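You operate a simulated robot arm through the tools that you are given. There is no shell and no other tool.

You run a simulated two-armed robot. Do the job below in one go: nothing can be reset, and whatever is moved stays where it is left.

TASK
Run down screws 1 and 3 at 2 bar, screw 2 at 6 bar, then shut off and vent.
Fine: the regulator stands at 2 bar; open the valve first; lift off when the tool stalls; it ends in its stand.

Only the result counts: the job must be done as asked and must still hold three seconds after the hand-in. Knocking over, shifting, dropping, spilling or breaking anything else fails it.

THE ROBOT
Two 7-joint arms with two-finger parallel grippers on one trunk that stands fixed in place. Base frame: the origin is at the foot of the trunk, x ahead of it, y to its left, z up. Lengths are in mm, angles in degrees, forces in N, time in s.
The left shoulder is at [30, 119, 1085], the right one opposite. With the tool pointing down near the work surface each hand reaches from about 260 to 680 mm from the base axis, measured 20 degrees to its own side. Payload 3.43 kg a hand.
The TCP of each hand is the grasp point between the finger pads, 30 mm short of the fingertips. In the tool frame z runs along the fingers and y along their closing line. The gripper opens to 94 mm. The fingers are 28 mm wide and 10 mm thick; the gripper's body (50 by 96 mm) begins 55 mm behind the TCP.
Orientation is that of the tool frame in the base frame, as [roll, pitch, yaw] about the fixed x, y, z axes, in that order (R = Rz(yaw) Ry(pitch) Rx(roll)). With the fingers straight down and closing along the base's y, the tool's x points along the base's -x, its y along +y and its z along -z.

THE INTERFACE
- The arms move only by the tool apply_moves. It takes "left_plan", "right_plan" or both (then of equal length, played together; a hand with none holds still); each is a list of rows, each an object of numbers (a shift or turn left out is 0, a gripper value left out holds the last): "x", "y", "z": the shift along the tool's x, y, z in cm; "wx", "wy", "wz": the turn, a rotation vector about the tool's x, y, z in degrees; "hand": the opening, from 0 (shut) to 1 (fully open). In form: [{"x": .., "y": .., "z": .., "wx": .., "wy": .., "wz": .., "hand": ..}, ...]. A call has 1 to 20 rows; each row is the pose to reach, as a shift and turn from the pose commanded when the call began, along the tool's axes at that moment. Rows are played at 5 a second. More than 50 mm and 8.6 degrees between two rows, or a gripper value outside its range, and nothing of the call is played. A pose out of reach is approached as far as the arm can. The call stops where the force on the tool passes 40 N (or 10 N more than at its start, if that is more) or the arm is blocked; 0.2 s more then pass. The fingers move at their own pace (about 72 mm/s each) and stop on an object; they squeeze with about 29 N. The grip force told is the motor's: it shows also when the fingers shut on nothing. Time passes only in rows, and 0.2 s behind the last, so rows that repeat a pose let the fingers close. The reply holds the time, the measured pose of the TCP, the force on the tool along the base axes, the opening and the grip force, in the units named above and with some noise, with the torque about the TCP (base axes, N m) and any sound that the robot's microphone picked up.
- Cameras (640 x 400 px; columns grow to the right, rows downward): "scene" is now at [30.9, 49.8, 1795]; the picture's right is [0.63, -0.78, 0.00], its down [-0.57, -0.46, -0.68] and it looks along [0.53, 0.43, -0.73] (base axes); focal length 365 px, centre (320, 200). "left" rides on the left gripper at [76, -14, -102] in its tool frame; the picture's right is [0.18, 0.98, 0.00], its down [-0.75, 0.14, -0.64] and it looks along [-0.63, 0.12, 0.77] (tool axes); focal length 243 px, centre (320, 200). "right" rides on the right gripper at [76, 14, -103] in its tool frame; the picture's right is [-0.18, 0.98, 0.00], its down [-0.75, -0.14, -0.64] and it looks along [-0.63, -0.12, 0.77] (tool axes); focal length 243 px, centre (320, 200). There is no depth. A picture from a camera that has moved, and an enlarged one, comes with that camera's place and axes in the base frame and with its lens.
- camera(camera): a new picture of that camera. No time passes.
- slide_trunk(by): slides the trunk up (or, below 0, down) by that many mm; the arms and the scene camera ride with it, the base frame stays. It gives what a move gives, with no picture.
- head_to(pan, tilt): turns the head with the scene camera to pan (to the left, within 143 degrees either way) and tilt (down, from -29 to 69), counted from straight ahead of the robot. It gives what a move gives.
- zoom(camera, box): a new picture of the part [left, top, right, bottom] of that camera's present view, enlarged. No time passes.
- sign_off(): hands the job in; it is judged then, once.

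Nothing tells you positions but the pictures and the camera data. Unless the task says otherwise, let go and move clear before handing in.

The tools are called after ">>>" as name(argument=value, ...) on one line, values as JSON. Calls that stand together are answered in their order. apply_moves: Moves the arms, as the interface text tells. Its arguments: {"type":"object","properties":{"left_plan":{"type":"array"},"right_plan":{"type":"array"}},"required":[]} The other tools are called the same way: slide_trunk (by) slides the trunk up or down; head_to (pan, tilt) turns the head that bears the scene camera; camera (camera) takes a picture; zoom (camera, box) takes an enlarged picture of a part of a camera's view; sign_off () hands the job in.

At the start:

```text
time_s: 0.0
left_tool_pos: [331.9, 444.5, 1295.5]
left_orientation: [180.0, 0.0, -180.0]
left_force: [0.1, 0.2, -0.6]
left_ft_torque: [0.02, 0.01, 0.0]
left_grip_width: 93.9
left_gripper_force: 0.1
right_tool_pos: [421.2, 81.9, 1267.1]
right_orientation: [180.0, 0.0, -180.0]
right_force: [0.9, -0.9, 0.0]
right_ft_torque: [-0.01, 0.02, 0.01]
right_grip_width: 94.1
right_gripper_force: 0.2
trunk travel left (down, up): [-350.0, 60.0]
head pan, tilt: [38.9, 46.8]
```

scene: 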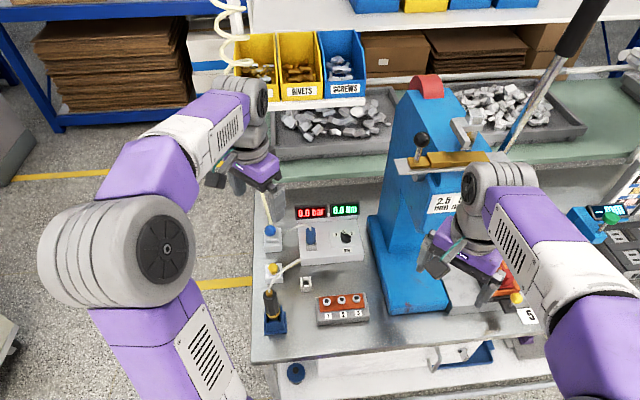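
right: 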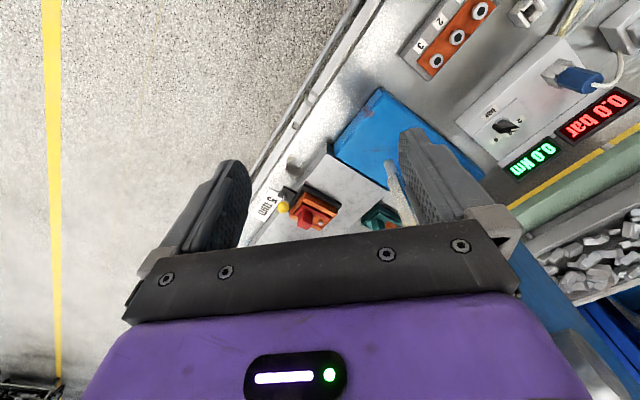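
left: 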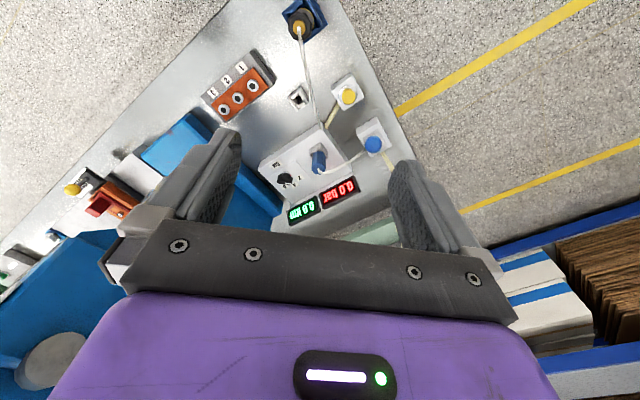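

I see a bench with a screw block (three screws labelled 1-3), a pneumatic screwdriver in a stand, a box with a blue valve lever and a black regulator knob, and pressure and torque displays. I'll zoom in to identify the parts before moving.

>>> zoom(camera="scene", box=[240, 190, 400, 290])

>>> zoom(camera="scene", box=[240, 250, 400, 350])

>>> zoom(camera="left", box=[200, 0, 420, 138])

>>> zoom(camera="left", box=[250, 90, 410, 230])

>>> zoom(camera="right", box=[400, 0, 640, 150])

```text
4.00 times, centred on (320, 240) of scene
camera zoom: at [30.9, 49.8, 1795.0], right [0.63, -0.78, 0.0], down [-0.57, -0.46, -0.68], along [0.53, 0.43, -0.73], focal length 1459 px, centre (320, 40)
```

zoom: 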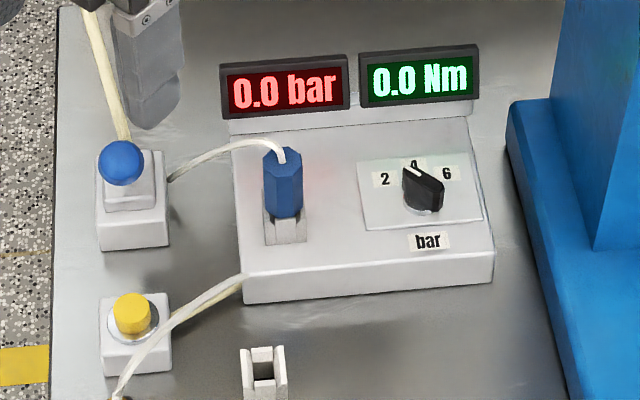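

```text
4.00 times, centred on (320, 300) of scene
camera zoom: at [30.9, 49.8, 1795.0], right [0.63, -0.78, 0.0], down [-0.57, -0.46, -0.68], along [0.53, 0.43, -0.73], focal length 1459 px, centre (320, -200)
```

zoom: 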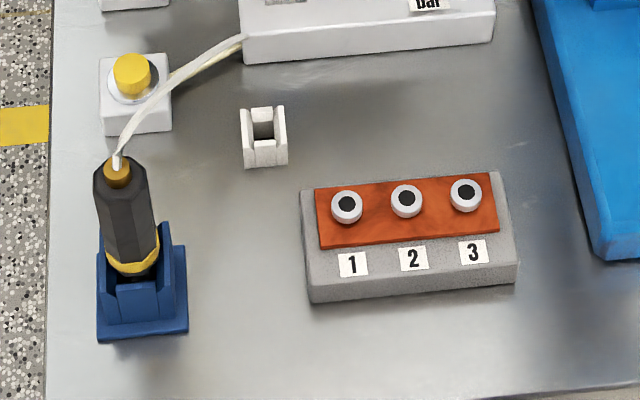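

```text
2.90 times, centred on (310, 69) of left
camera zoom: at [255.4, 430.3, 1397.4], right [-0.18, 0.98, 0.0], down [0.75, 0.14, 0.64], along [0.63, 0.12, -0.77], focal length 703 px, centre (349, 580)
```

zoom: 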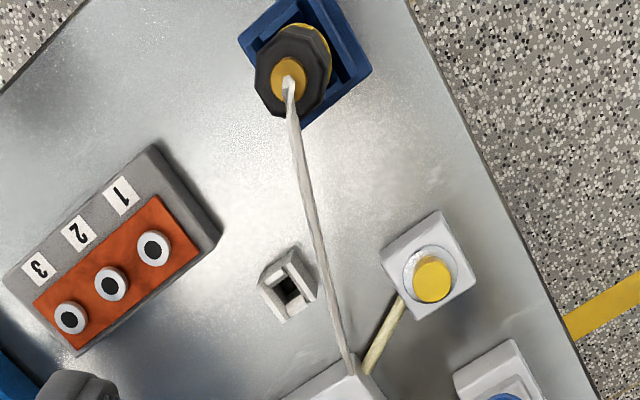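

```text
2.86 times, centred on (330, 160) of left
camera zoom: at [255.4, 430.3, 1397.4], right [-0.18, 0.98, 0.0], down [0.75, 0.14, 0.64], along [0.63, 0.12, -0.77], focal length 693 px, centre (291, 314)
```

zoom: 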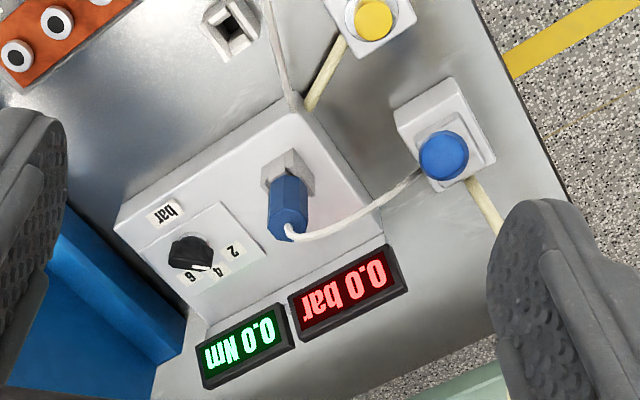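

```text
2.67 times, centred on (520, 75) of right
camera zoom: at [346.4, 95.1, 1369.1], right [0.18, 0.98, 0.0], down [0.75, -0.14, 0.64], along [0.63, -0.12, -0.77], focal length 647 px, centre (-213, 533)
```

zoom: 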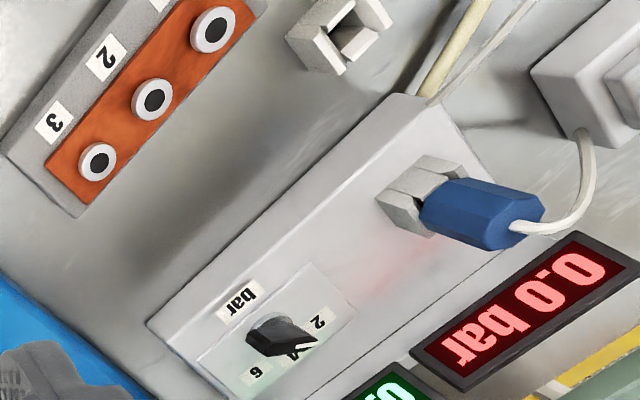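

The screw tops come out near x 433, y 302, z 902 and the tool stand near (290, 410). I'll zoom in further on the controls before touching anything.

>>> zoom(camera="scene", box=[325, 222, 373, 252])

>>> zoom(camera="scene", box=[258, 218, 322, 258])

>>> zoom(camera="scene", box=[258, 255, 322, 295])

>>> zoom(camera="scene", box=[258, 280, 322, 340])

>>> zoom(camera="left", box=[300, 70, 400, 210])

>>> zoom(camera="right", box=[480, 90, 560, 150])

```text
13.33 times, centred on (349, 237) of scene
camera zoom: at [30.9, 49.8, 1795.0], right [0.63, -0.78, 0.0], down [-0.57, -0.46, -0.68], along [0.53, 0.43, -0.73], focal length 4862 px, centre (-67, -293)
```

zoom: 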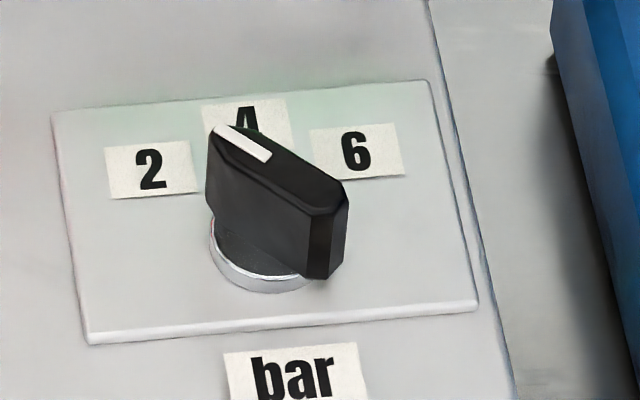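

```text
10.00 times, centred on (290, 238) of scene
camera zoom: at [30.9, 49.8, 1795.0], right [0.63, -0.78, 0.0], down [-0.57, -0.46, -0.68], along [0.53, 0.43, -0.73], focal length 3646 px, centre (620, -180)
```

zoom: 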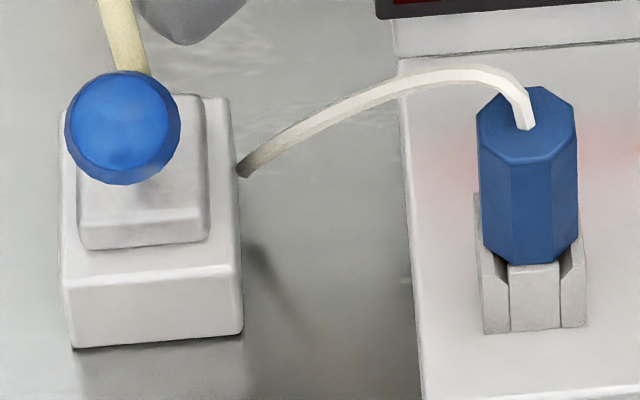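

```text
10.00 times, centred on (290, 275) of scene
camera zoom: at [30.9, 49.8, 1795.0], right [0.63, -0.78, 0.0], down [-0.57, -0.46, -0.68], along [0.53, 0.43, -0.73], focal length 3646 px, centre (620, -550)
```

zoom: 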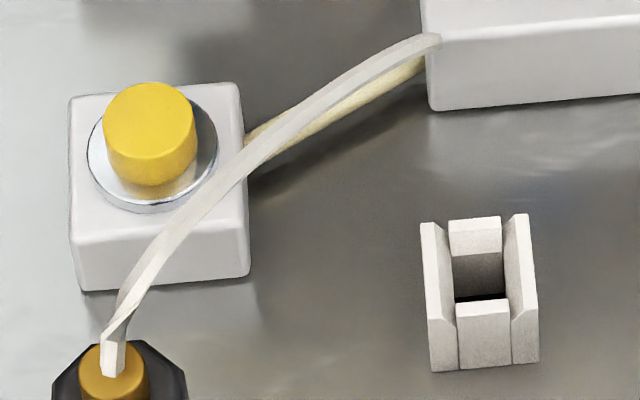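

```text
6.67 times, centred on (290, 310) of scene
camera zoom: at [30.9, 49.8, 1795.0], right [0.63, -0.78, 0.0], down [-0.57, -0.46, -0.68], along [0.53, 0.43, -0.73], focal length 2431 px, centre (520, -533)
```

zoom: 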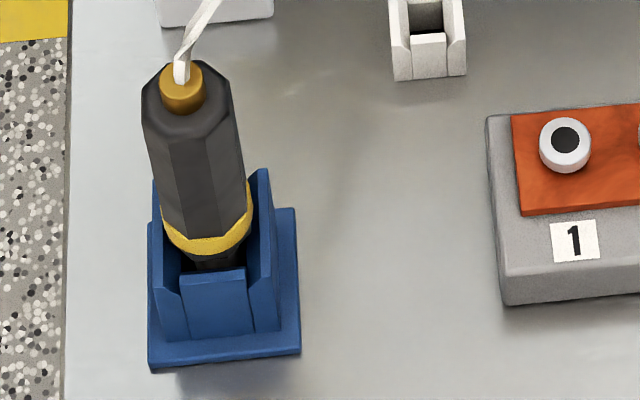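

```text
2.86 times, centred on (350, 140) of left
camera zoom: at [255.4, 430.3, 1397.4], right [-0.18, 0.98, 0.0], down [0.75, 0.14, 0.64], along [0.63, 0.12, -0.77], focal length 693 px, centre (234, 371)
```

zoom: 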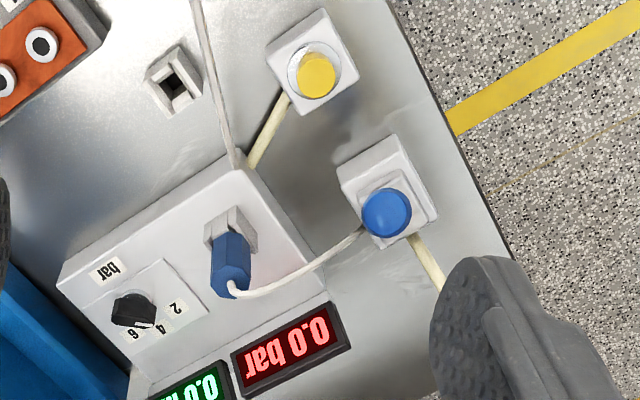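

```text
6.67 times, centred on (520, 120) of right
camera zoom: at [346.4, 95.1, 1369.1], right [0.18, 0.98, 0.0], down [0.75, -0.14, 0.64], along [0.63, -0.12, -0.77], focal length 1618 px, centre (-1013, 733)
```

zoom: 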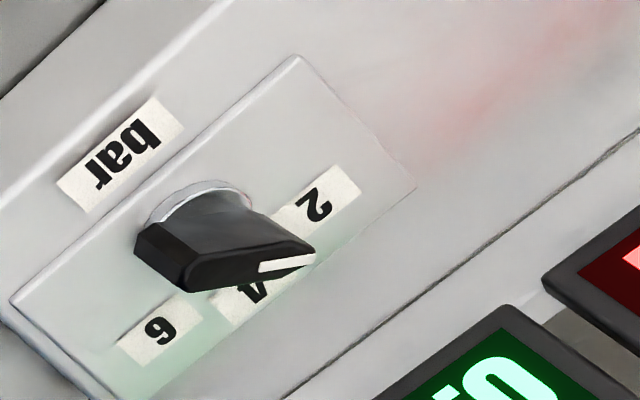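

The pointer on the regulator knob is parallel to the "2" direction, and the bench is turned about 45°. I'll check the supply hose near the left hand, and then bring that hand down for a closer look.

>>> zoom(camera="scene", box=[180, 0, 340, 240])

>>> zoom(camera="left", box=[330, 120, 490, 250])

>>> camera(camera="scene")

```text
1.67 times, centred on (260, 120) of scene
camera zoom: at [30.9, 49.8, 1795.0], right [0.63, -0.78, 0.0], down [-0.57, -0.46, -0.68], along [0.53, 0.43, -0.73], focal length 608 px, centre (420, 333)
```

zoom: 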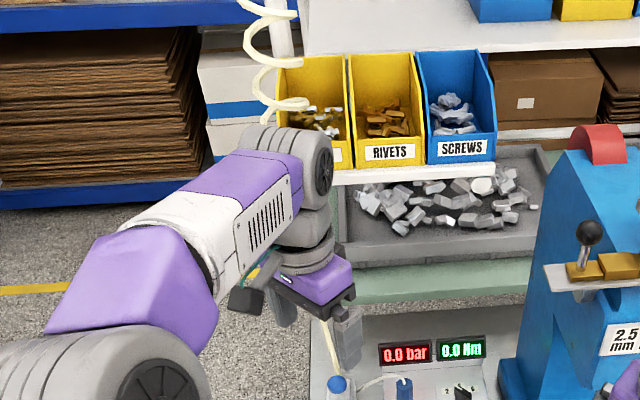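

```text
3.08 times, centred on (410, 185) of left
camera zoom: at [255.4, 430.3, 1397.4], right [-0.18, 0.98, 0.0], down [0.75, 0.14, 0.64], along [0.63, 0.12, -0.77], focal length 746 px, centre (43, 246)
```

zoom: 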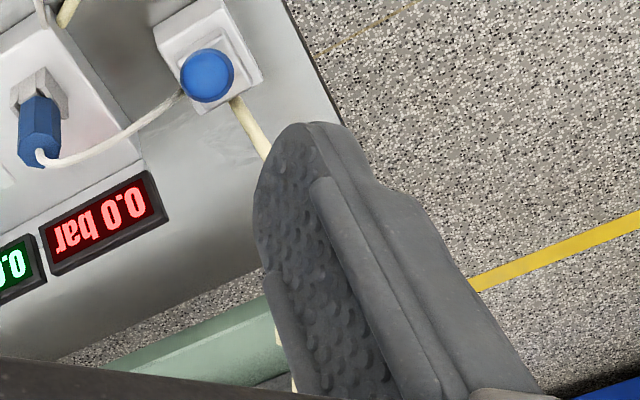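

```text
taken
camera scene: at [30.9, 49.8, 1795.0], right [0.63, -0.78, 0.0], down [-0.57, -0.46, -0.68], along [0.53, 0.43, -0.73], focal length 365 px, centre (320, 200)
```

scene: 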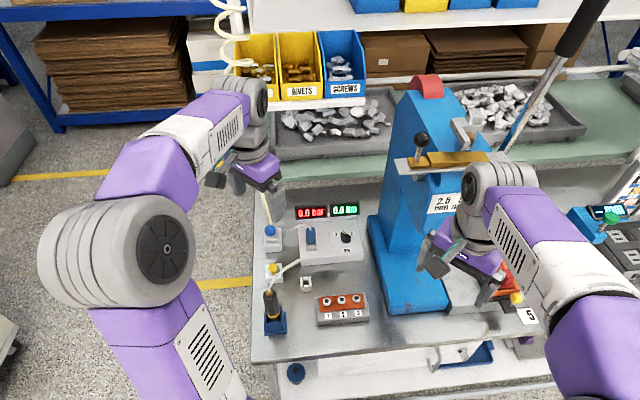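

The way is clear for the left hand. I'm lowering it toward the blue knob and yellow button on the near side, staying high enough to be safe.

>>> apply_moves(left_plan=[{"x": -0.5, "y": 1, "z": 3}, {"x": -1, "y": 2, "z": 6.5}, {"x": -1.5, "y": 3.5, "z": 10}, {"x": -2, "y": 4.5, "z": 13.5}, {"x": -2.8, "y": 5.5, "z": 17.5}])

>>> camera(camera="left")

>>> camera(camera="scene")

```text
time_s: 1.2
left_tool_pos: [364.3, 499.3, 1119.4]
left_orientation: [-180.0, 0.1, -179.9]
left_force: [1.0, -0.1, 0.8]
left_ft_torque: [0.0, 0.0, 0.03]
left_grip_width: 94.1
left_gripper_force: 0.1
right_tool_pos: [423.2, 81.5, 1267.1]
right_orientation: [-180.0, 0.0, 180.0]
right_force: [-0.2, -0.3, 0.1]
right_ft_torque: [-0.03, 0.0, 0.04]
right_grip_width: 93.9
right_gripper_force: 0.1
trunk travel left (down, up): [-350.0, 60.0]
head pan, tilt: [38.9, 46.8]
```

```text
taken
camera left: at [287.0, 485.6, 1221.9], right [-0.19, 0.98, 0.0], down [0.75, 0.14, 0.64], along [0.63, 0.12, -0.77], focal length 243 px, centre (320, 200)
```

left: 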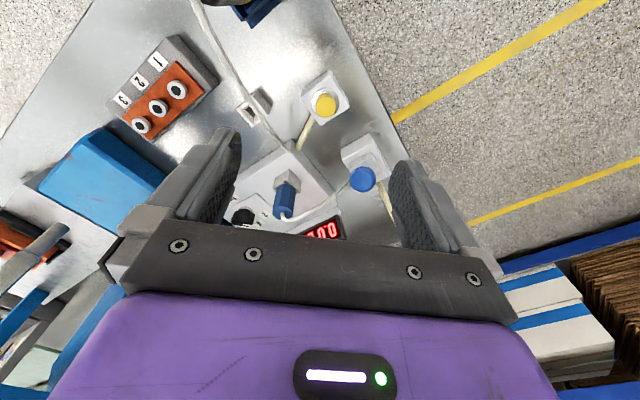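

```text
taken
camera scene: at [32.1, 51.0, 1794.9], right [0.63, -0.78, 0.0], down [-0.57, -0.46, -0.68], along [0.53, 0.43, -0.73], focal length 365 px, centre (320, 200)
```

scene: 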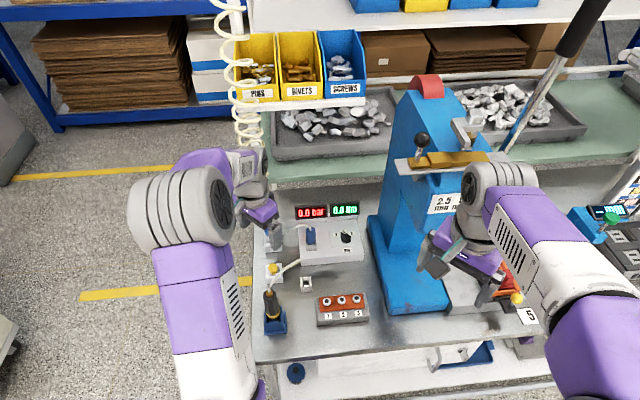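

>>> zoom(camera="left", box=[300, 120, 420, 220])

>>> zoom(camera="left", box=[220, 60, 360, 160])

>>> zoom(camera="left", box=[220, 140, 340, 240])

```text
4.00 times, centred on (360, 170) of left
camera zoom: at [287.0, 485.6, 1221.9], right [-0.19, 0.98, 0.0], down [0.75, 0.14, 0.64], along [0.63, 0.12, -0.77], focal length 970 px, centre (160, 320)
```

zoom: 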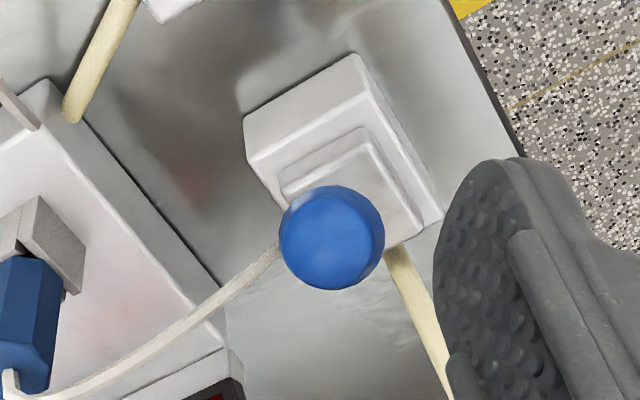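

```text
4.00 times, centred on (290, 110) of left
camera zoom: at [287.0, 485.6, 1221.9], right [-0.19, 0.98, 0.0], down [0.75, 0.14, 0.64], along [0.63, 0.12, -0.77], focal length 970 px, centre (440, 560)
```

zoom: 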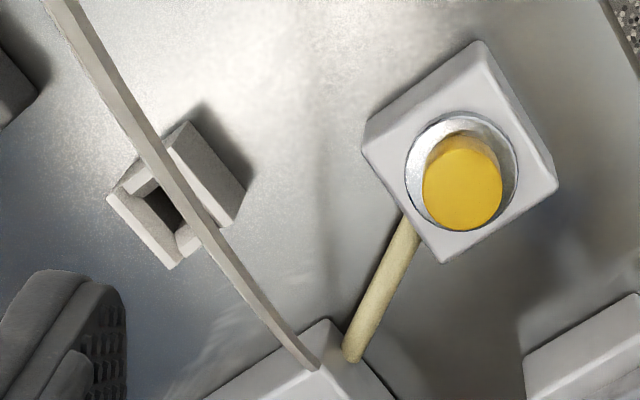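

```text
4.00 times, centred on (280, 190) of left
camera zoom: at [287.0, 485.6, 1221.9], right [-0.19, 0.98, 0.0], down [0.75, 0.14, 0.64], along [0.63, 0.12, -0.77], focal length 970 px, centre (480, 240)
```

zoom: 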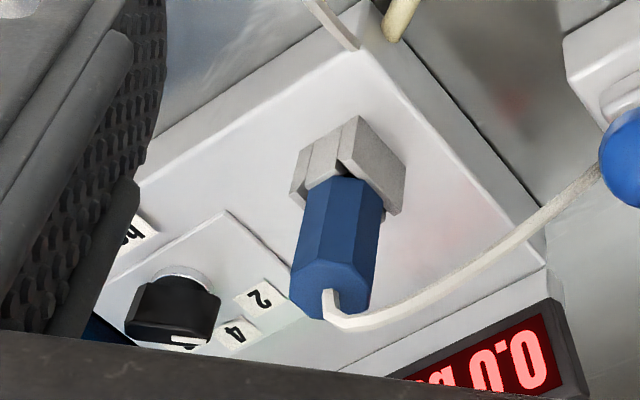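

The blue ball seems to sit on a stem, perhaps a toggle lever, at about (444, 568, 977). I'll tilt the hand to see it from the side and learn how it moves.

>>> apply_moves(left_plan=[{"x": 1.2, "y": 1.4, "z": 2, "wy": -7.5}, {"x": 2.4, "y": 2.8, "z": 5, "wy": -15}, {"x": 3.6, "y": 4.2, "z": 8, "wy": -22.5}, {"x": 4.8, "y": 5.7, "z": 11, "wy": -30}])

>>> camera(camera="left")

>>> camera(camera="scene")

```text
time_s: 2.2
left_tool_pos: [312.7, 556.3, 1010.1]
left_orientation: [-179.9, 30.2, -179.8]
left_force: [-0.5, 0.6, 0.2]
left_ft_torque: [0.02, -0.01, -0.02]
left_grip_width: 94.0
left_gripper_force: 0.1
right_tool_pos: [420.7, 81.1, 1266.9]
right_orientation: [-179.9, 0.0, -179.9]
right_force: [-0.2, 0.2, -0.5]
right_ft_torque: [-0.04, 0.01, -0.01]
right_grip_width: 94.0
right_gripper_force: 0.0
trunk travel left (down, up): [-350.0, 60.0]
head pan, tilt: [38.9, 46.8]
```

```text
taken
camera left: at [195.0, 541.7, 1059.9], right [-0.16, 0.98, -0.09], down [0.33, 0.14, 0.93], along [0.93, 0.12, -0.35], focal length 243 px, centre (320, 200)
```

left: 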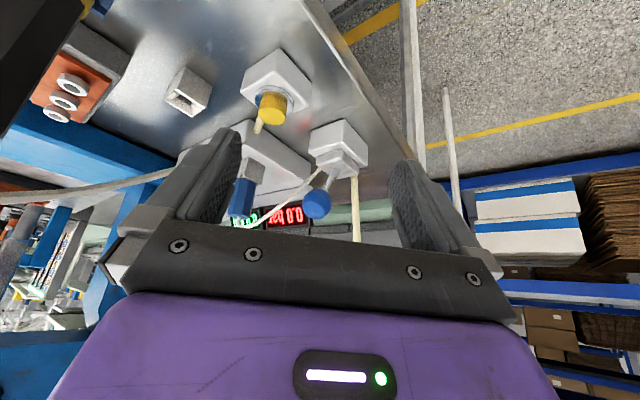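

```text
taken
camera scene: at [29.5, 52.0, 1794.9], right [0.63, -0.78, 0.0], down [-0.57, -0.46, -0.68], along [0.53, 0.43, -0.73], focal length 365 px, centre (320, 200)
```

scene: 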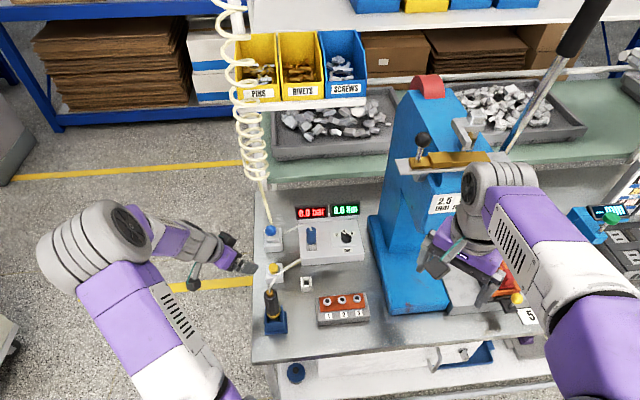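

>>> zoom(camera="left", box=[210, 80, 390, 250])

>>> zoom(camera="left", box=[290, 110, 380, 230])

>>> zoom(camera="scene", box=[250, 180, 350, 290])

```text
2.35 times, centred on (300, 165) of left
camera zoom: at [195.0, 541.7, 1059.9], right [-0.16, 0.98, -0.09], down [0.33, 0.14, 0.93], along [0.93, 0.12, -0.35], focal length 571 px, centre (367, 282)
```

zoom: 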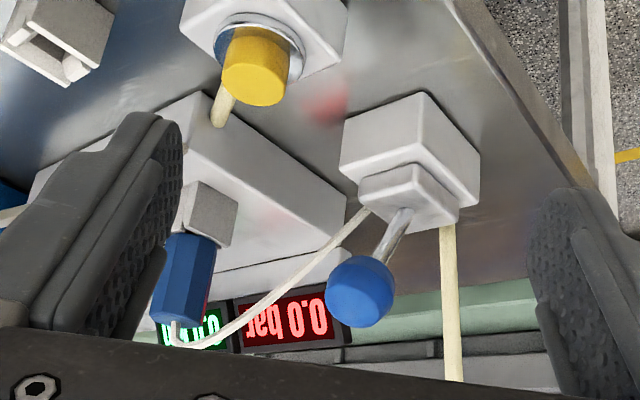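

```text
3.33 times, centred on (335, 170) of left
camera zoom: at [195.0, 541.7, 1059.9], right [-0.16, 0.98, -0.09], down [0.33, 0.14, 0.93], along [0.93, 0.12, -0.35], focal length 809 px, centre (270, 300)
```

zoom: 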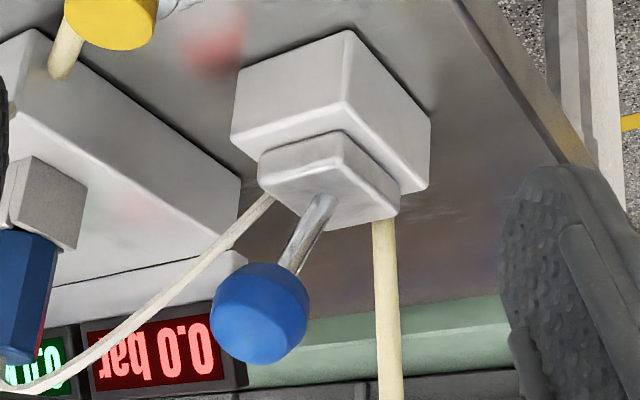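

```text
3.64 times, centred on (300, 235) of scene
camera zoom: at [29.5, 52.0, 1794.9], right [0.63, -0.78, 0.0], down [-0.57, -0.46, -0.68], along [0.53, 0.43, -0.73], focal length 1326 px, centre (393, 73)
```

zoom: 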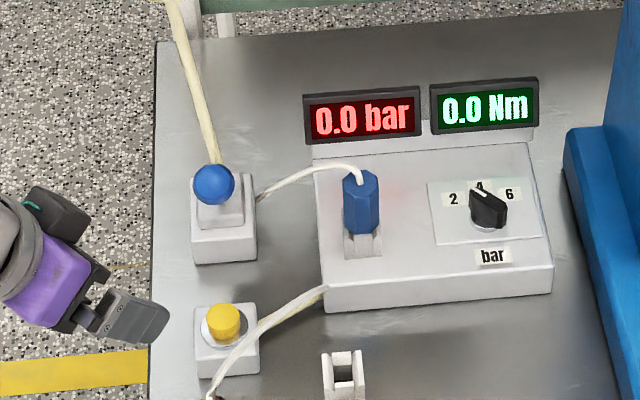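

The blue ball is a toggle lever at about (450, 572, 968), leaning toward the operator, so closed is toward me and flipping it away should open it. I'll line the left hand up with the lever's swing, at a standoff above the ball.

>>> apply_moves(left_plan=[{"x": -2.02, "y": -0.03, "z": 0.52, "wx": -3.06, "wy": 1.9, "wz": -6.86}, {"x": -4.04, "y": -0.07, "z": 1.04, "wx": -6.11, "wy": 3.79, "wz": -13.73}, {"x": -6.05, "y": -0.1, "z": 1.56, "wx": -9.17, "wy": 5.69, "wz": -20.59}, {"x": -8.07, "y": -0.13, "z": 2.08, "wx": -12.23, "wy": 7.59, "wz": -27.45}, {"x": -10.09, "y": -0.17, "z": 2.6, "wx": -15.28, "wy": 9.48, "wz": -34.32}, {"x": -12.11, "y": -0.2, "z": 3.12, "wx": -18.34, "wy": 11.38, "wz": -41.18}, {"x": -12.11, "y": -0.2, "z": 3.12, "wx": -18.34, "wy": 11.38, "wz": -41.18}])

>>> camera(camera="left")

>>> camera(camera="scene")

```text
time_s: 3.8
left_tool_pos: [432.9, 554.6, 1044.2]
left_orientation: [-180.0, 18.0, -134.9]
left_force: [-0.9, 0.6, 0.7]
left_ft_torque: [0.02, 0.03, -0.01]
left_grip_width: 93.8
left_gripper_force: 0.0
right_tool_pos: [421.0, 81.0, 1266.0]
right_orientation: [179.9, -0.1, 179.9]
right_force: [0.1, 0.4, 0.7]
right_ft_torque: [-0.05, 0.02, 0.01]
right_grip_width: 94.0
right_gripper_force: 0.1
trunk travel left (down, up): [-350.0, 60.0]
head pan, tilt: [38.9, 46.8]
```

```text
taken
camera left: at [368.8, 470.1, 1117.8], right [-0.82, 0.57, -0.06], down [0.27, 0.47, 0.84], along [0.51, 0.68, -0.53], focal length 243 px, centre (320, 200)
```

left: 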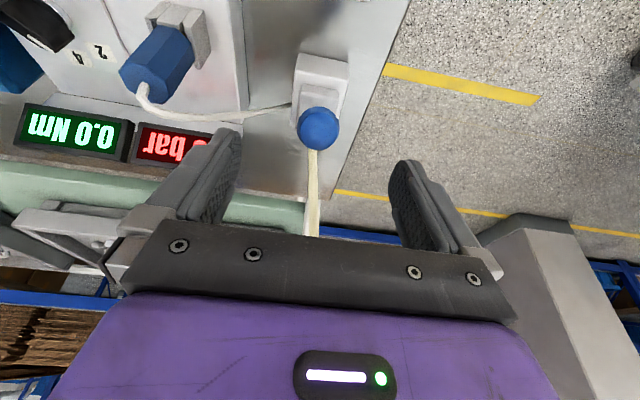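

```text
taken
camera scene: at [30.1, 50.1, 1795.0], right [0.63, -0.78, 0.0], down [-0.57, -0.46, -0.69], along [0.53, 0.43, -0.73], focal length 365 px, centre (320, 200)
```

scene: 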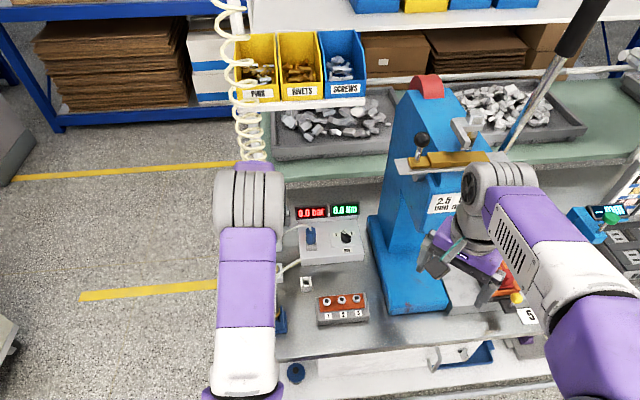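

The hand is aligned over the ball to within a few mm. I'll go down along the fingers and check before closing.

>>> apply_moves(left_plan=[{"x": -0.1, "z": 2.5}, {"x": -0.2, "z": 5}, {"x": -0.2, "z": 7.5}, {"x": -0.2, "z": 7.5}])

>>> camera(camera="left")

```text
time_s: 4.8
left_tool_pos: [449.9, 573.8, 974.4]
left_orientation: [180.0, 18.1, -134.9]
left_force: [-0.3, -0.6, -0.3]
left_ft_torque: [0.0, 0.0, -0.01]
left_grip_width: 94.1
left_gripper_force: 0.0
right_tool_pos: [421.3, 79.5, 1267.3]
right_orientation: [-180.0, 0.0, -179.9]
right_force: [0.9, -0.1, -1.3]
right_ft_torque: [0.04, 0.0, -0.01]
right_grip_width: 94.1
right_gripper_force: 0.0
trunk travel left (down, up): [-350.0, 60.0]
head pan, tilt: [38.9, 46.8]
```

```text
taken
camera left: at [386.4, 489.0, 1047.6], right [-0.82, 0.57, -0.06], down [0.27, 0.47, 0.84], along [0.51, 0.68, -0.53], focal length 243 px, centre (320, 200)
```

left: 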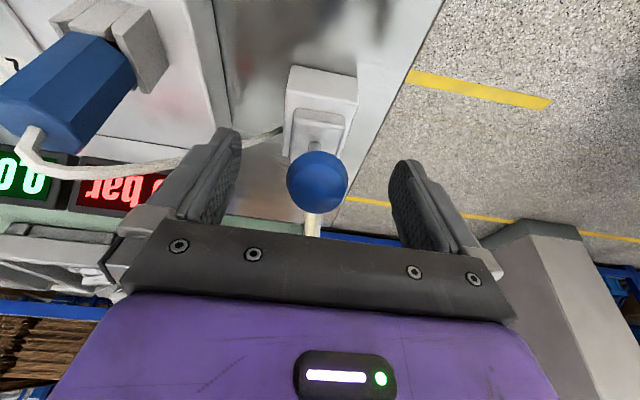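

The ball sits right at the grasp point between the fingers. I'm closing on it.

>>> apply_moves(left_plan=[{"hand": 0.3}, {"hand": 0.2}, {"hand": 0.2}, {"hand": 0.2}, {"hand": 0.2}])

>>> camera(camera="left")

```text
time_s: 6.0
left_tool_pos: [451.5, 572.3, 974.3]
left_orientation: [180.0, 18.0, -135.1]
left_force: [5.7, -5.8, -0.7]
left_ft_torque: [-0.1, -0.11, -0.02]
left_grip_width: 32.6
left_gripper_force: 44.8
right_tool_pos: [422.1, 78.7, 1266.2]
right_orientation: [-180.0, 0.0, -179.9]
right_force: [-0.4, 0.7, 0.0]
right_ft_torque: [0.0, 0.01, -0.01]
right_grip_width: 94.0
right_gripper_force: 0.0
trunk travel left (down, up): [-350.0, 60.0]
head pan, tilt: [38.9, 46.8]
```

```text
taken
camera left: at [387.6, 488.0, 1047.5], right [-0.82, 0.57, -0.06], down [0.27, 0.47, 0.84], along [0.51, 0.68, -0.53], focal length 243 px, centre (320, 200)
```

left: 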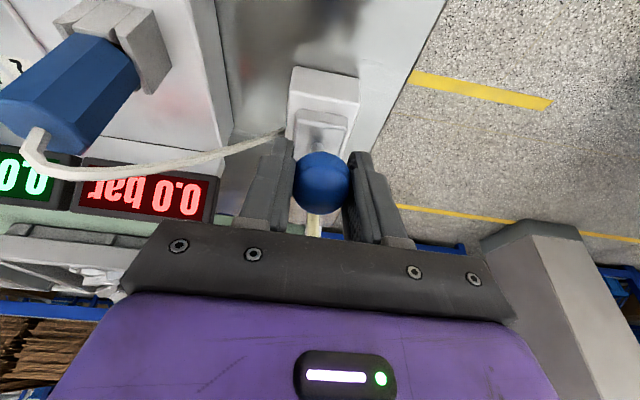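

I have the ball gripped. I'll swing the lever away along its arc and watch the force and the pressure display.

>>> apply_moves(left_plan=[{"x": -0.54, "y": -0.05, "z": -0.03}, {"x": -1.07, "y": -0.1, "z": -0.05}, {"x": -1.58, "y": -0.1, "z": 0.0}, {"x": -2.09, "y": -0.1, "z": 0.05}, {"x": -2.58, "y": -0.1, "z": 0.17}, {"x": -3.06, "y": -0.1, "z": 0.3}, {"x": -3.52, "y": -0.1, "z": 0.5}, {"x": -3.98, "y": -0.1, "z": 0.69}])

>>> camera(camera="left")

>>> zoom(camera="scene", box=[250, 180, 370, 270])

```text
time_s: 7.8
left_tool_pos: [478.6, 598.5, 980.8]
left_orientation: [180.0, 18.0, -134.9]
left_force: [-7.3, -16.3, 8.9]
left_ft_torque: [-0.92, 0.85, 0.03]
left_grip_width: 32.8
left_gripper_force: 45.2
right_tool_pos: [421.9, 76.8, 1267.3]
right_orientation: [179.8, 0.1, 180.0]
right_force: [-0.2, 0.1, -0.8]
right_ft_torque: [0.0, 0.0, -0.01]
right_grip_width: 94.2
right_gripper_force: 0.1
trunk travel left (down, up): [-350.0, 60.0]
head pan, tilt: [38.9, 46.8]
```

```text
taken
camera left: at [413.9, 514.0, 1054.8], right [-0.82, 0.57, -0.06], down [0.27, 0.47, 0.84], along [0.51, 0.68, -0.53], focal length 243 px, centre (320, 200)
```

left: 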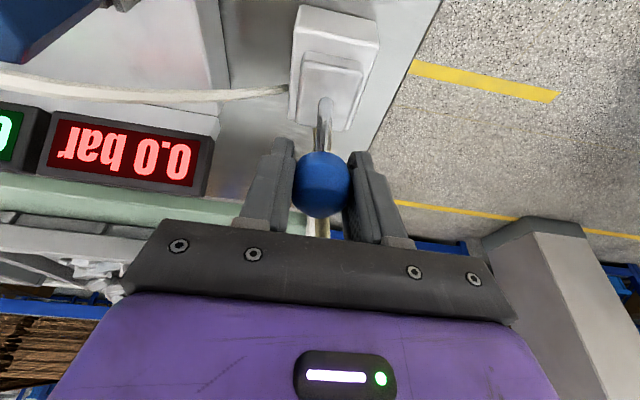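

```text
4.44 times, centred on (310, 225) of scene
camera zoom: at [29.0, 46.2, 1795.2], right [0.63, -0.78, 0.0], down [-0.57, -0.46, -0.69], along [0.53, 0.43, -0.73], focal length 1621 px, centre (364, 89)
```

zoom: 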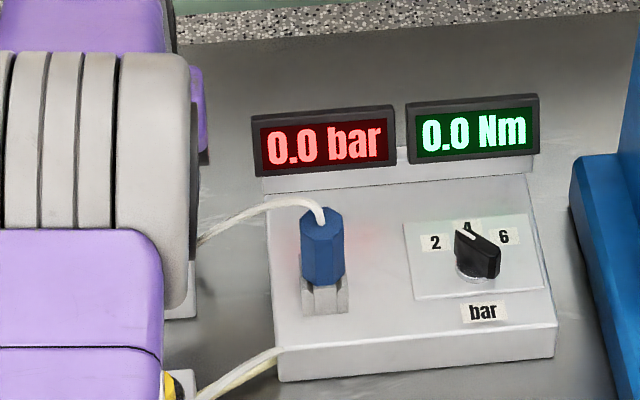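

The lever is near upright with about 17 N of spring resistance and still 0.0 bar. I'll continue over centre to the far side.

>>> apply_moves(left_plan=[{"x": -0.51, "y": -0.05, "z": 0.06}, {"x": -0.98, "y": -0.1, "z": 0.21}, {"x": -1.43, "y": -0.1, "z": 0.46}, {"x": -1.86, "y": -0.1, "z": 0.76}])

>>> camera(camera="left")

>>> zoom(camera="scene", box=[250, 180, 370, 270])

```text
time_s: 8.8
left_tool_pos: [491.9, 612.0, 977.6]
left_orientation: [179.9, 17.7, -134.9]
left_force: [-11.0, -12.2, -1.0]
left_ft_torque: [-0.85, 0.88, 0.01]
left_grip_width: 32.8
left_gripper_force: 45.5
right_tool_pos: [421.2, 78.7, 1268.2]
right_orientation: [180.0, 0.0, -180.0]
right_force: [0.0, 0.0, 0.0]
right_ft_torque: [0.0, -0.01, 0.0]
right_grip_width: 94.1
right_gripper_force: 0.0
trunk travel left (down, up): [-350.0, 60.0]
head pan, tilt: [38.9, 46.8]
```

```text
taken
camera left: at [428.5, 528.5, 1051.6], right [-0.82, 0.57, -0.06], down [0.27, 0.47, 0.84], along [0.5, 0.68, -0.54], focal length 243 px, centre (320, 200)
```

left: 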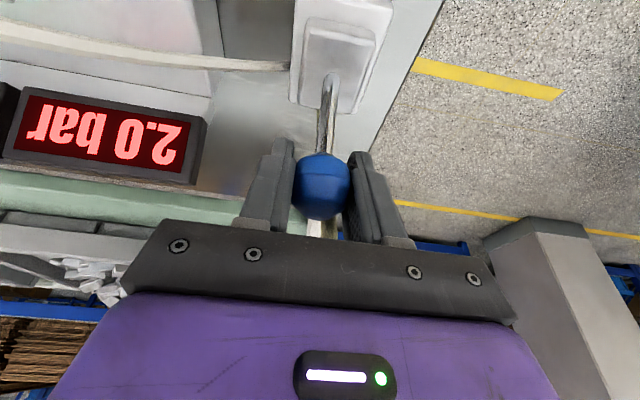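

```text
4.44 times, centred on (310, 225) of scene
camera zoom: at [29.3, 48.1, 1795.0], right [0.63, -0.78, 0.0], down [-0.57, -0.46, -0.69], along [0.53, 0.43, -0.73], focal length 1621 px, centre (364, 89)
```

zoom: 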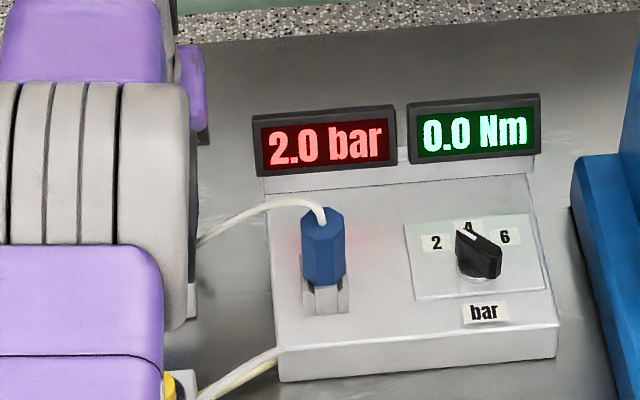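

The display now reads 2.0 bar. I'll push a little further to make sure the lever is at its end stop.

>>> apply_moves(left_plan=[{"x": -0.27, "z": 0.22}, {"x": -0.52, "z": 0.5}, {"x": -0.75, "z": 0.8}])

>>> camera(camera="left")

```text
time_s: 9.6
left_tool_pos: [498.8, 620.0, 973.6]
left_orientation: [180.0, 17.9, -134.9]
left_force: [-12.6, -11.4, 3.3]
left_ft_torque: [-0.92, 0.94, -0.02]
left_grip_width: 32.7
left_gripper_force: 44.8
right_tool_pos: [420.7, 78.4, 1268.4]
right_orientation: [179.8, 0.1, -180.0]
right_force: [-0.1, 0.2, 0.0]
right_ft_torque: [0.02, 0.02, -0.02]
right_grip_width: 94.0
right_gripper_force: 0.0
trunk travel left (down, up): [-350.0, 60.0]
head pan, tilt: [38.9, 46.8]
```

```text
taken
camera left: at [435.2, 535.4, 1047.6], right [-0.82, 0.57, -0.06], down [0.27, 0.47, 0.84], along [0.51, 0.68, -0.54], focal length 243 px, centre (320, 200)
```

left: 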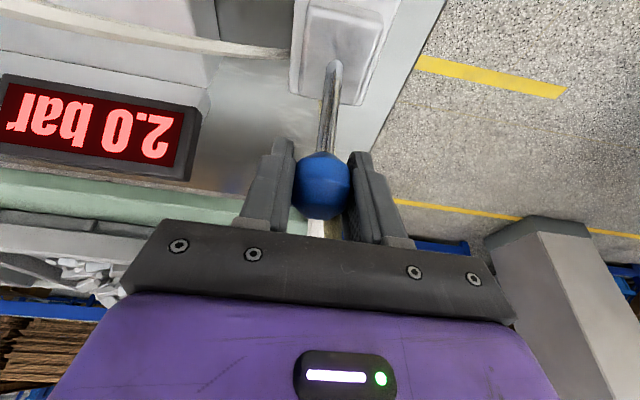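

The lever moves with steady friction of about 17 N and the pressure holds at 2.0 bar. I'll let go, back off along the fingers and check it stays open.

>>> apply_moves(left_plan=[{"hand": 0.7}, {"hand": 0.9}, {"hand": 0.9, "z": -1}, {"hand": 0.9, "z": -5}, {"hand": 0.9, "z": -9}, {"hand": 0.9, "z": -12}])

>>> camera(camera="left")

>>> camera(camera="scene")

```text
time_s: 11.0
left_tool_pos: [474.8, 596.1, 1088.1]
left_orientation: [180.0, 18.1, -135.0]
left_force: [0.0, -0.6, 1.1]
left_ft_torque: [0.01, -0.01, 0.04]
left_grip_width: 84.6
left_gripper_force: 0.0
right_tool_pos: [421.9, 79.4, 1267.5]
right_orientation: [180.0, 0.0, -180.0]
right_force: [-0.5, 0.2, -0.6]
right_ft_torque: [0.03, -0.01, -0.02]
right_grip_width: 94.1
right_gripper_force: 0.1
trunk travel left (down, up): [-350.0, 60.0]
head pan, tilt: [38.9, 46.8]
```

```text
taken
camera left: at [410.8, 511.2, 1161.9], right [-0.82, 0.57, -0.06], down [0.27, 0.47, 0.84], along [0.51, 0.68, -0.53], focal length 243 px, centre (320, 200)
```

left: 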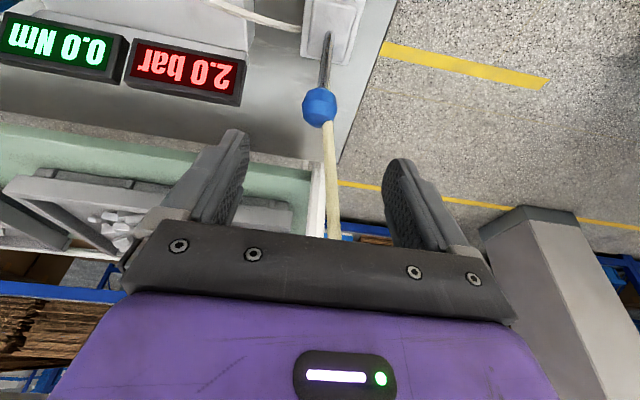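

```text
taken
camera scene: at [30.0, 49.1, 1795.0], right [0.63, -0.78, 0.0], down [-0.57, -0.46, -0.69], along [0.53, 0.43, -0.73], focal length 365 px, centre (320, 200)
```

scene: 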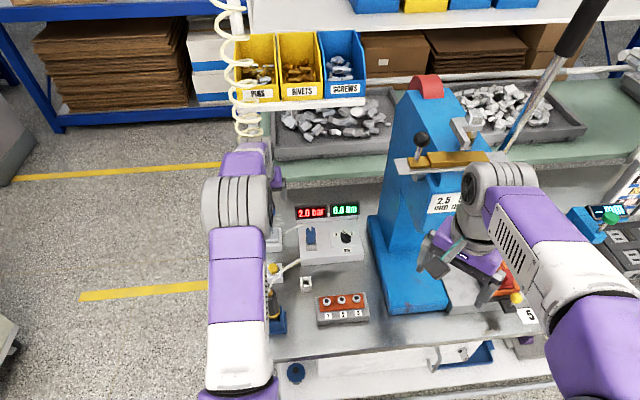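

The valve is open and holds 2.0 bar. Next I'll raise the left hand and bring it back over the operator side to look closely at the tool in its stand.

>>> apply_moves(left_plan=[{"x": -1.24, "z": -3.8}, {"x": -2.47, "z": -7.6}, {"x": -3.46, "z": -10.64}, {"x": 0.6, "y": 0.18, "z": -11.97, "wy": 3}, {"x": 4.7, "y": 0.36, "z": -13.3, "wy": 8}, {"x": 8.8, "y": 0.54, "z": -14.6, "wy": 13}, {"x": 12.9, "y": 0.72, "z": -15.95, "wy": 18}, {"x": 17.0, "y": 0.9, "z": -17.3, "wy": 18}, {"x": 21.2, "y": 1.1, "z": -18.6, "wy": 18}, {"x": 25.4, "y": 1.3, "z": -20.0, "wy": 18}, {"x": 29.5, "y": 1.45, "z": -21.3, "wy": 18}, {"x": 33.6, "y": 1.61, "z": -22.7, "wy": 18}, {"x": 33.6, "y": 1.61, "z": -22.7, "wy": 18}])

>>> camera(camera="left")

>>> camera(camera="scene")

```text
time_s: 13.8
left_tool_pos: [189.5, 328.1, 1198.1]
left_orientation: [-180.0, -0.1, -134.8]
left_force: [0.0, 0.0, -0.3]
left_ft_torque: [0.01, -0.01, 0.01]
left_grip_width: 84.6
left_gripper_force: 0.1
right_tool_pos: [422.7, 80.7, 1266.0]
right_orientation: [-180.0, 0.0, -180.0]
right_force: [0.0, 0.3, -0.1]
right_ft_torque: [0.02, 0.04, -0.02]
right_grip_width: 93.9
right_gripper_force: 0.0
trunk travel left (down, up): [-350.0, 60.0]
head pan, tilt: [38.9, 46.8]
```

```text
taken
camera left: at [146.9, 264.4, 1301.3], right [-0.83, 0.56, 0.0], down [0.43, 0.63, 0.64], along [0.36, 0.53, -0.77], focal length 243 px, centre (320, 200)
```

left: 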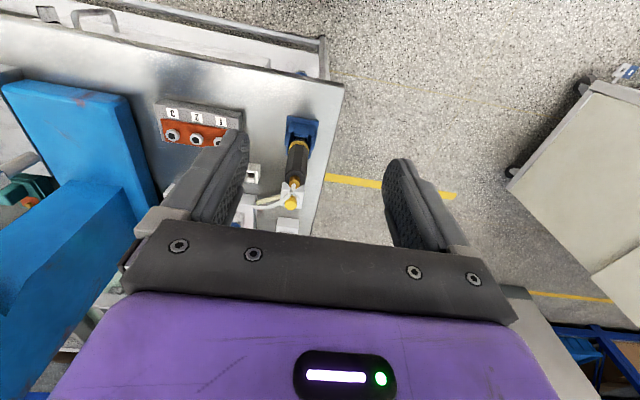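

```text
taken
camera scene: at [32.2, 50.7, 1794.9], right [0.63, -0.78, 0.0], down [-0.57, -0.46, -0.68], along [0.53, 0.43, -0.73], focal length 365 px, centre (320, 200)
```

scene: 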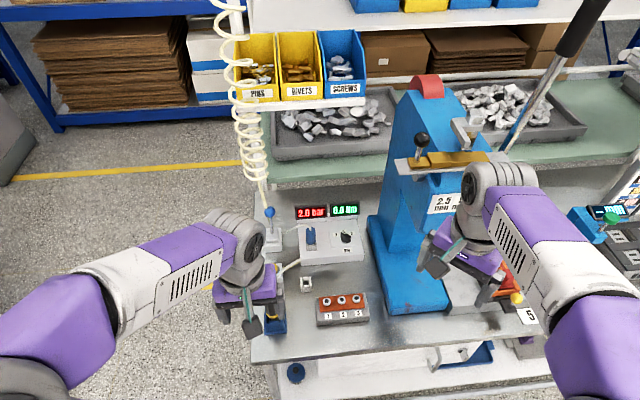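

>>> zoom(camera="left", box=[230, 90, 350, 240])

>>> zoom(camera="left", box=[270, 105, 330, 215])

>>> zoom(camera="scene", box=[240, 180, 400, 300])

```text
2.67 times, centred on (290, 165) of left
camera zoom: at [146.9, 264.4, 1301.3], right [-0.83, 0.56, 0.0], down [0.43, 0.63, 0.64], along [0.36, 0.53, -0.77], focal length 647 px, centre (400, 293)
```

zoom: 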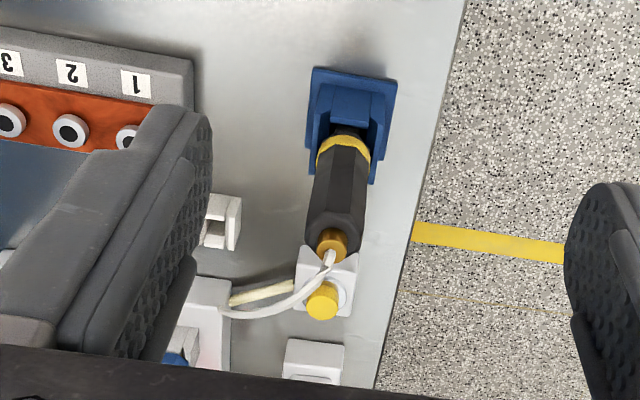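

```text
3.64 times, centred on (300, 160) of left
camera zoom: at [146.9, 264.4, 1301.3], right [-0.83, 0.56, 0.0], down [0.43, 0.63, 0.64], along [0.36, 0.53, -0.77], focal length 882 px, centre (393, 346)
```

zoom: 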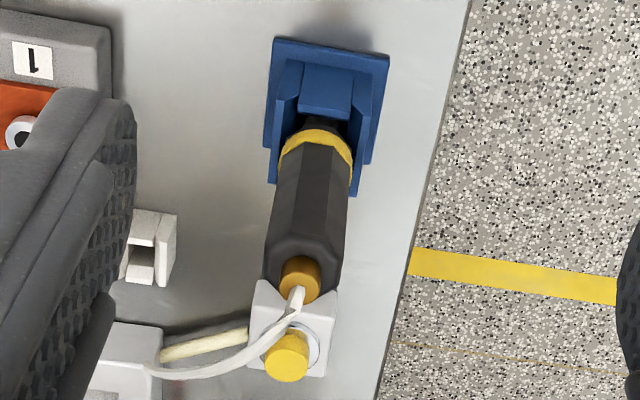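

```text
3.33 times, centred on (320, 240) of scene
camera zoom: at [32.2, 50.7, 1794.9], right [0.63, -0.78, 0.0], down [-0.57, -0.46, -0.68], along [0.53, 0.43, -0.73], focal length 1216 px, centre (320, 67)
```

zoom: 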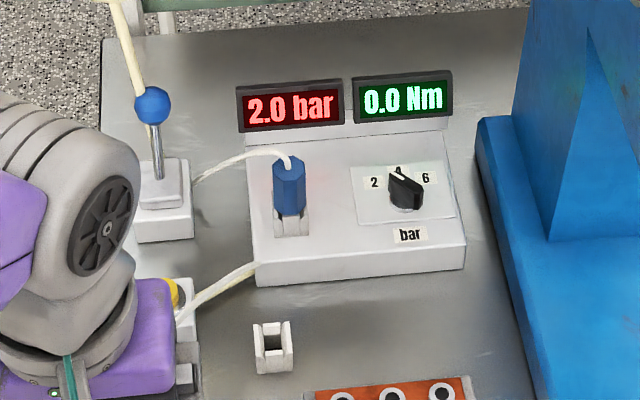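

The tool is vertical in its stand: its axis is near (289, 411), the cap top is at z ≈ 1018 and the body is about 34 mm across. I'll hover above it and check alignment.

>>> apply_moves(left_plan=[{"x": -2.6, "y": -0.28, "z": 1.8, "hand": 0.9}, {"x": -5.2, "y": -0.55, "z": 3.5}, {"x": -7.7, "y": -0.83, "z": 5.3}, {"x": -10.3, "y": -1.1, "z": 7.1}, {"x": -12.89, "y": -1.38, "z": 8.8}, {"x": -12.89, "y": -1.38, "z": 8.8}])

>>> camera(camera="left")

>>> camera(camera="scene")

```text
time_s: 15.2
left_tool_pos: [289.3, 410.7, 1111.3]
left_orientation: [179.9, 0.2, -134.8]
left_force: [0.0, 0.2, 0.8]
left_ft_torque: [-0.02, 0.0, 0.02]
left_grip_width: 84.5
left_gripper_force: 0.0
right_tool_pos: [421.7, 80.3, 1267.7]
right_orientation: [180.0, 0.0, -179.9]
right_force: [-0.1, -0.6, 0.3]
right_ft_torque: [0.01, 0.01, -0.02]
right_grip_width: 94.1
right_gripper_force: 0.0
trunk travel left (down, up): [-350.0, 60.0]
head pan, tilt: [38.9, 46.8]
```

```text
taken
camera left: at [244.6, 346.7, 1212.8], right [-0.83, 0.56, 0.0], down [0.43, 0.63, 0.64], along [0.36, 0.53, -0.77], focal length 243 px, centre (320, 200)
```

left: 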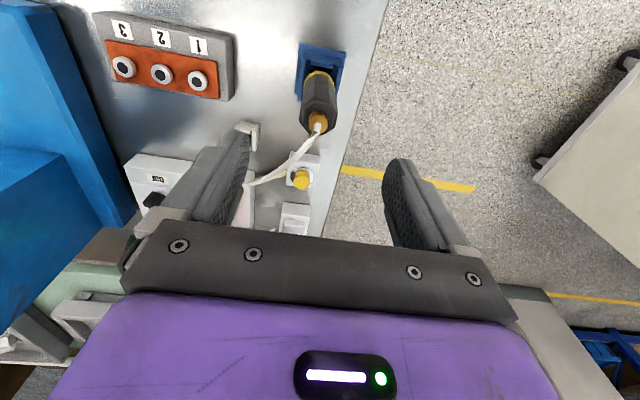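

```text
taken
camera scene: at [30.1, 49.4, 1795.0], right [0.63, -0.78, 0.0], down [-0.57, -0.46, -0.69], along [0.53, 0.43, -0.73], focal length 365 px, centre (320, 200)
```

scene: 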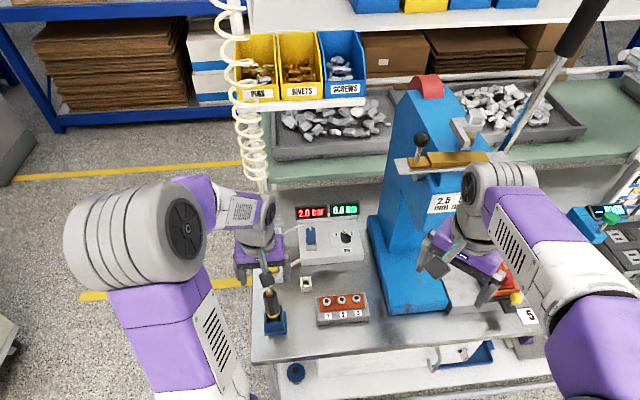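

>>> zoom(camera="left", box=[270, 30, 370, 190])

>>> zoom(camera="left", box=[90, 0, 250, 110])

>>> zoom(camera="scene", box=[220, 180, 330, 345])

```text
2.50 times, centred on (320, 110) of left
camera zoom: at [244.6, 346.7, 1212.8], right [-0.83, 0.56, 0.0], down [0.43, 0.63, 0.64], along [0.36, 0.53, -0.77], focal length 606 px, centre (320, 425)
```

zoom: 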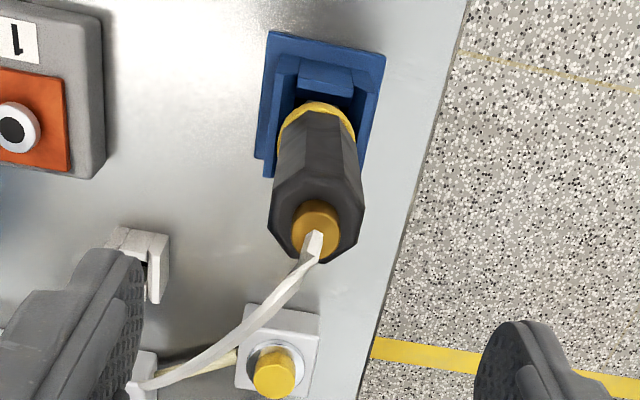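

```text
3.64 times, centred on (170, 55) of left
camera zoom: at [244.6, 346.7, 1212.8], right [-0.83, 0.56, 0.0], down [0.43, 0.63, 0.64], along [0.36, 0.53, -0.77], focal length 882 px, centre (866, 727)
```

zoom: 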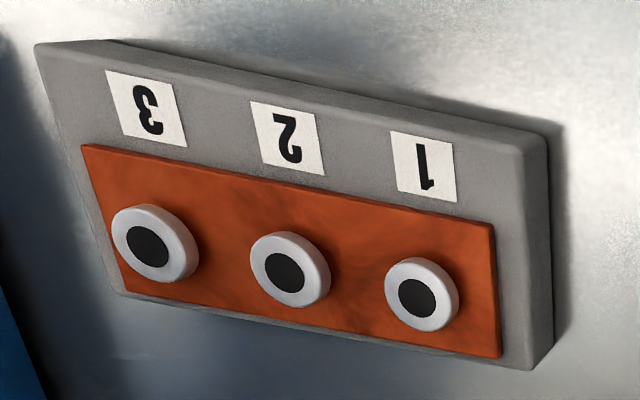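

```text
2.42 times, centred on (275, 262) of scene
camera zoom: at [30.1, 49.4, 1795.0], right [0.63, -0.78, 0.0], down [-0.57, -0.46, -0.69], along [0.53, 0.43, -0.73], focal length 884 px, centre (429, 48)
```

zoom: 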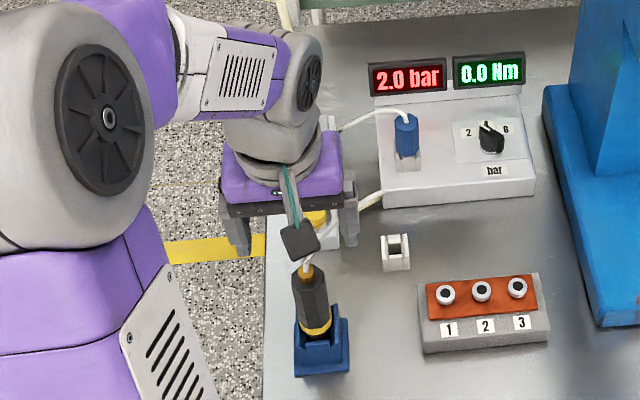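

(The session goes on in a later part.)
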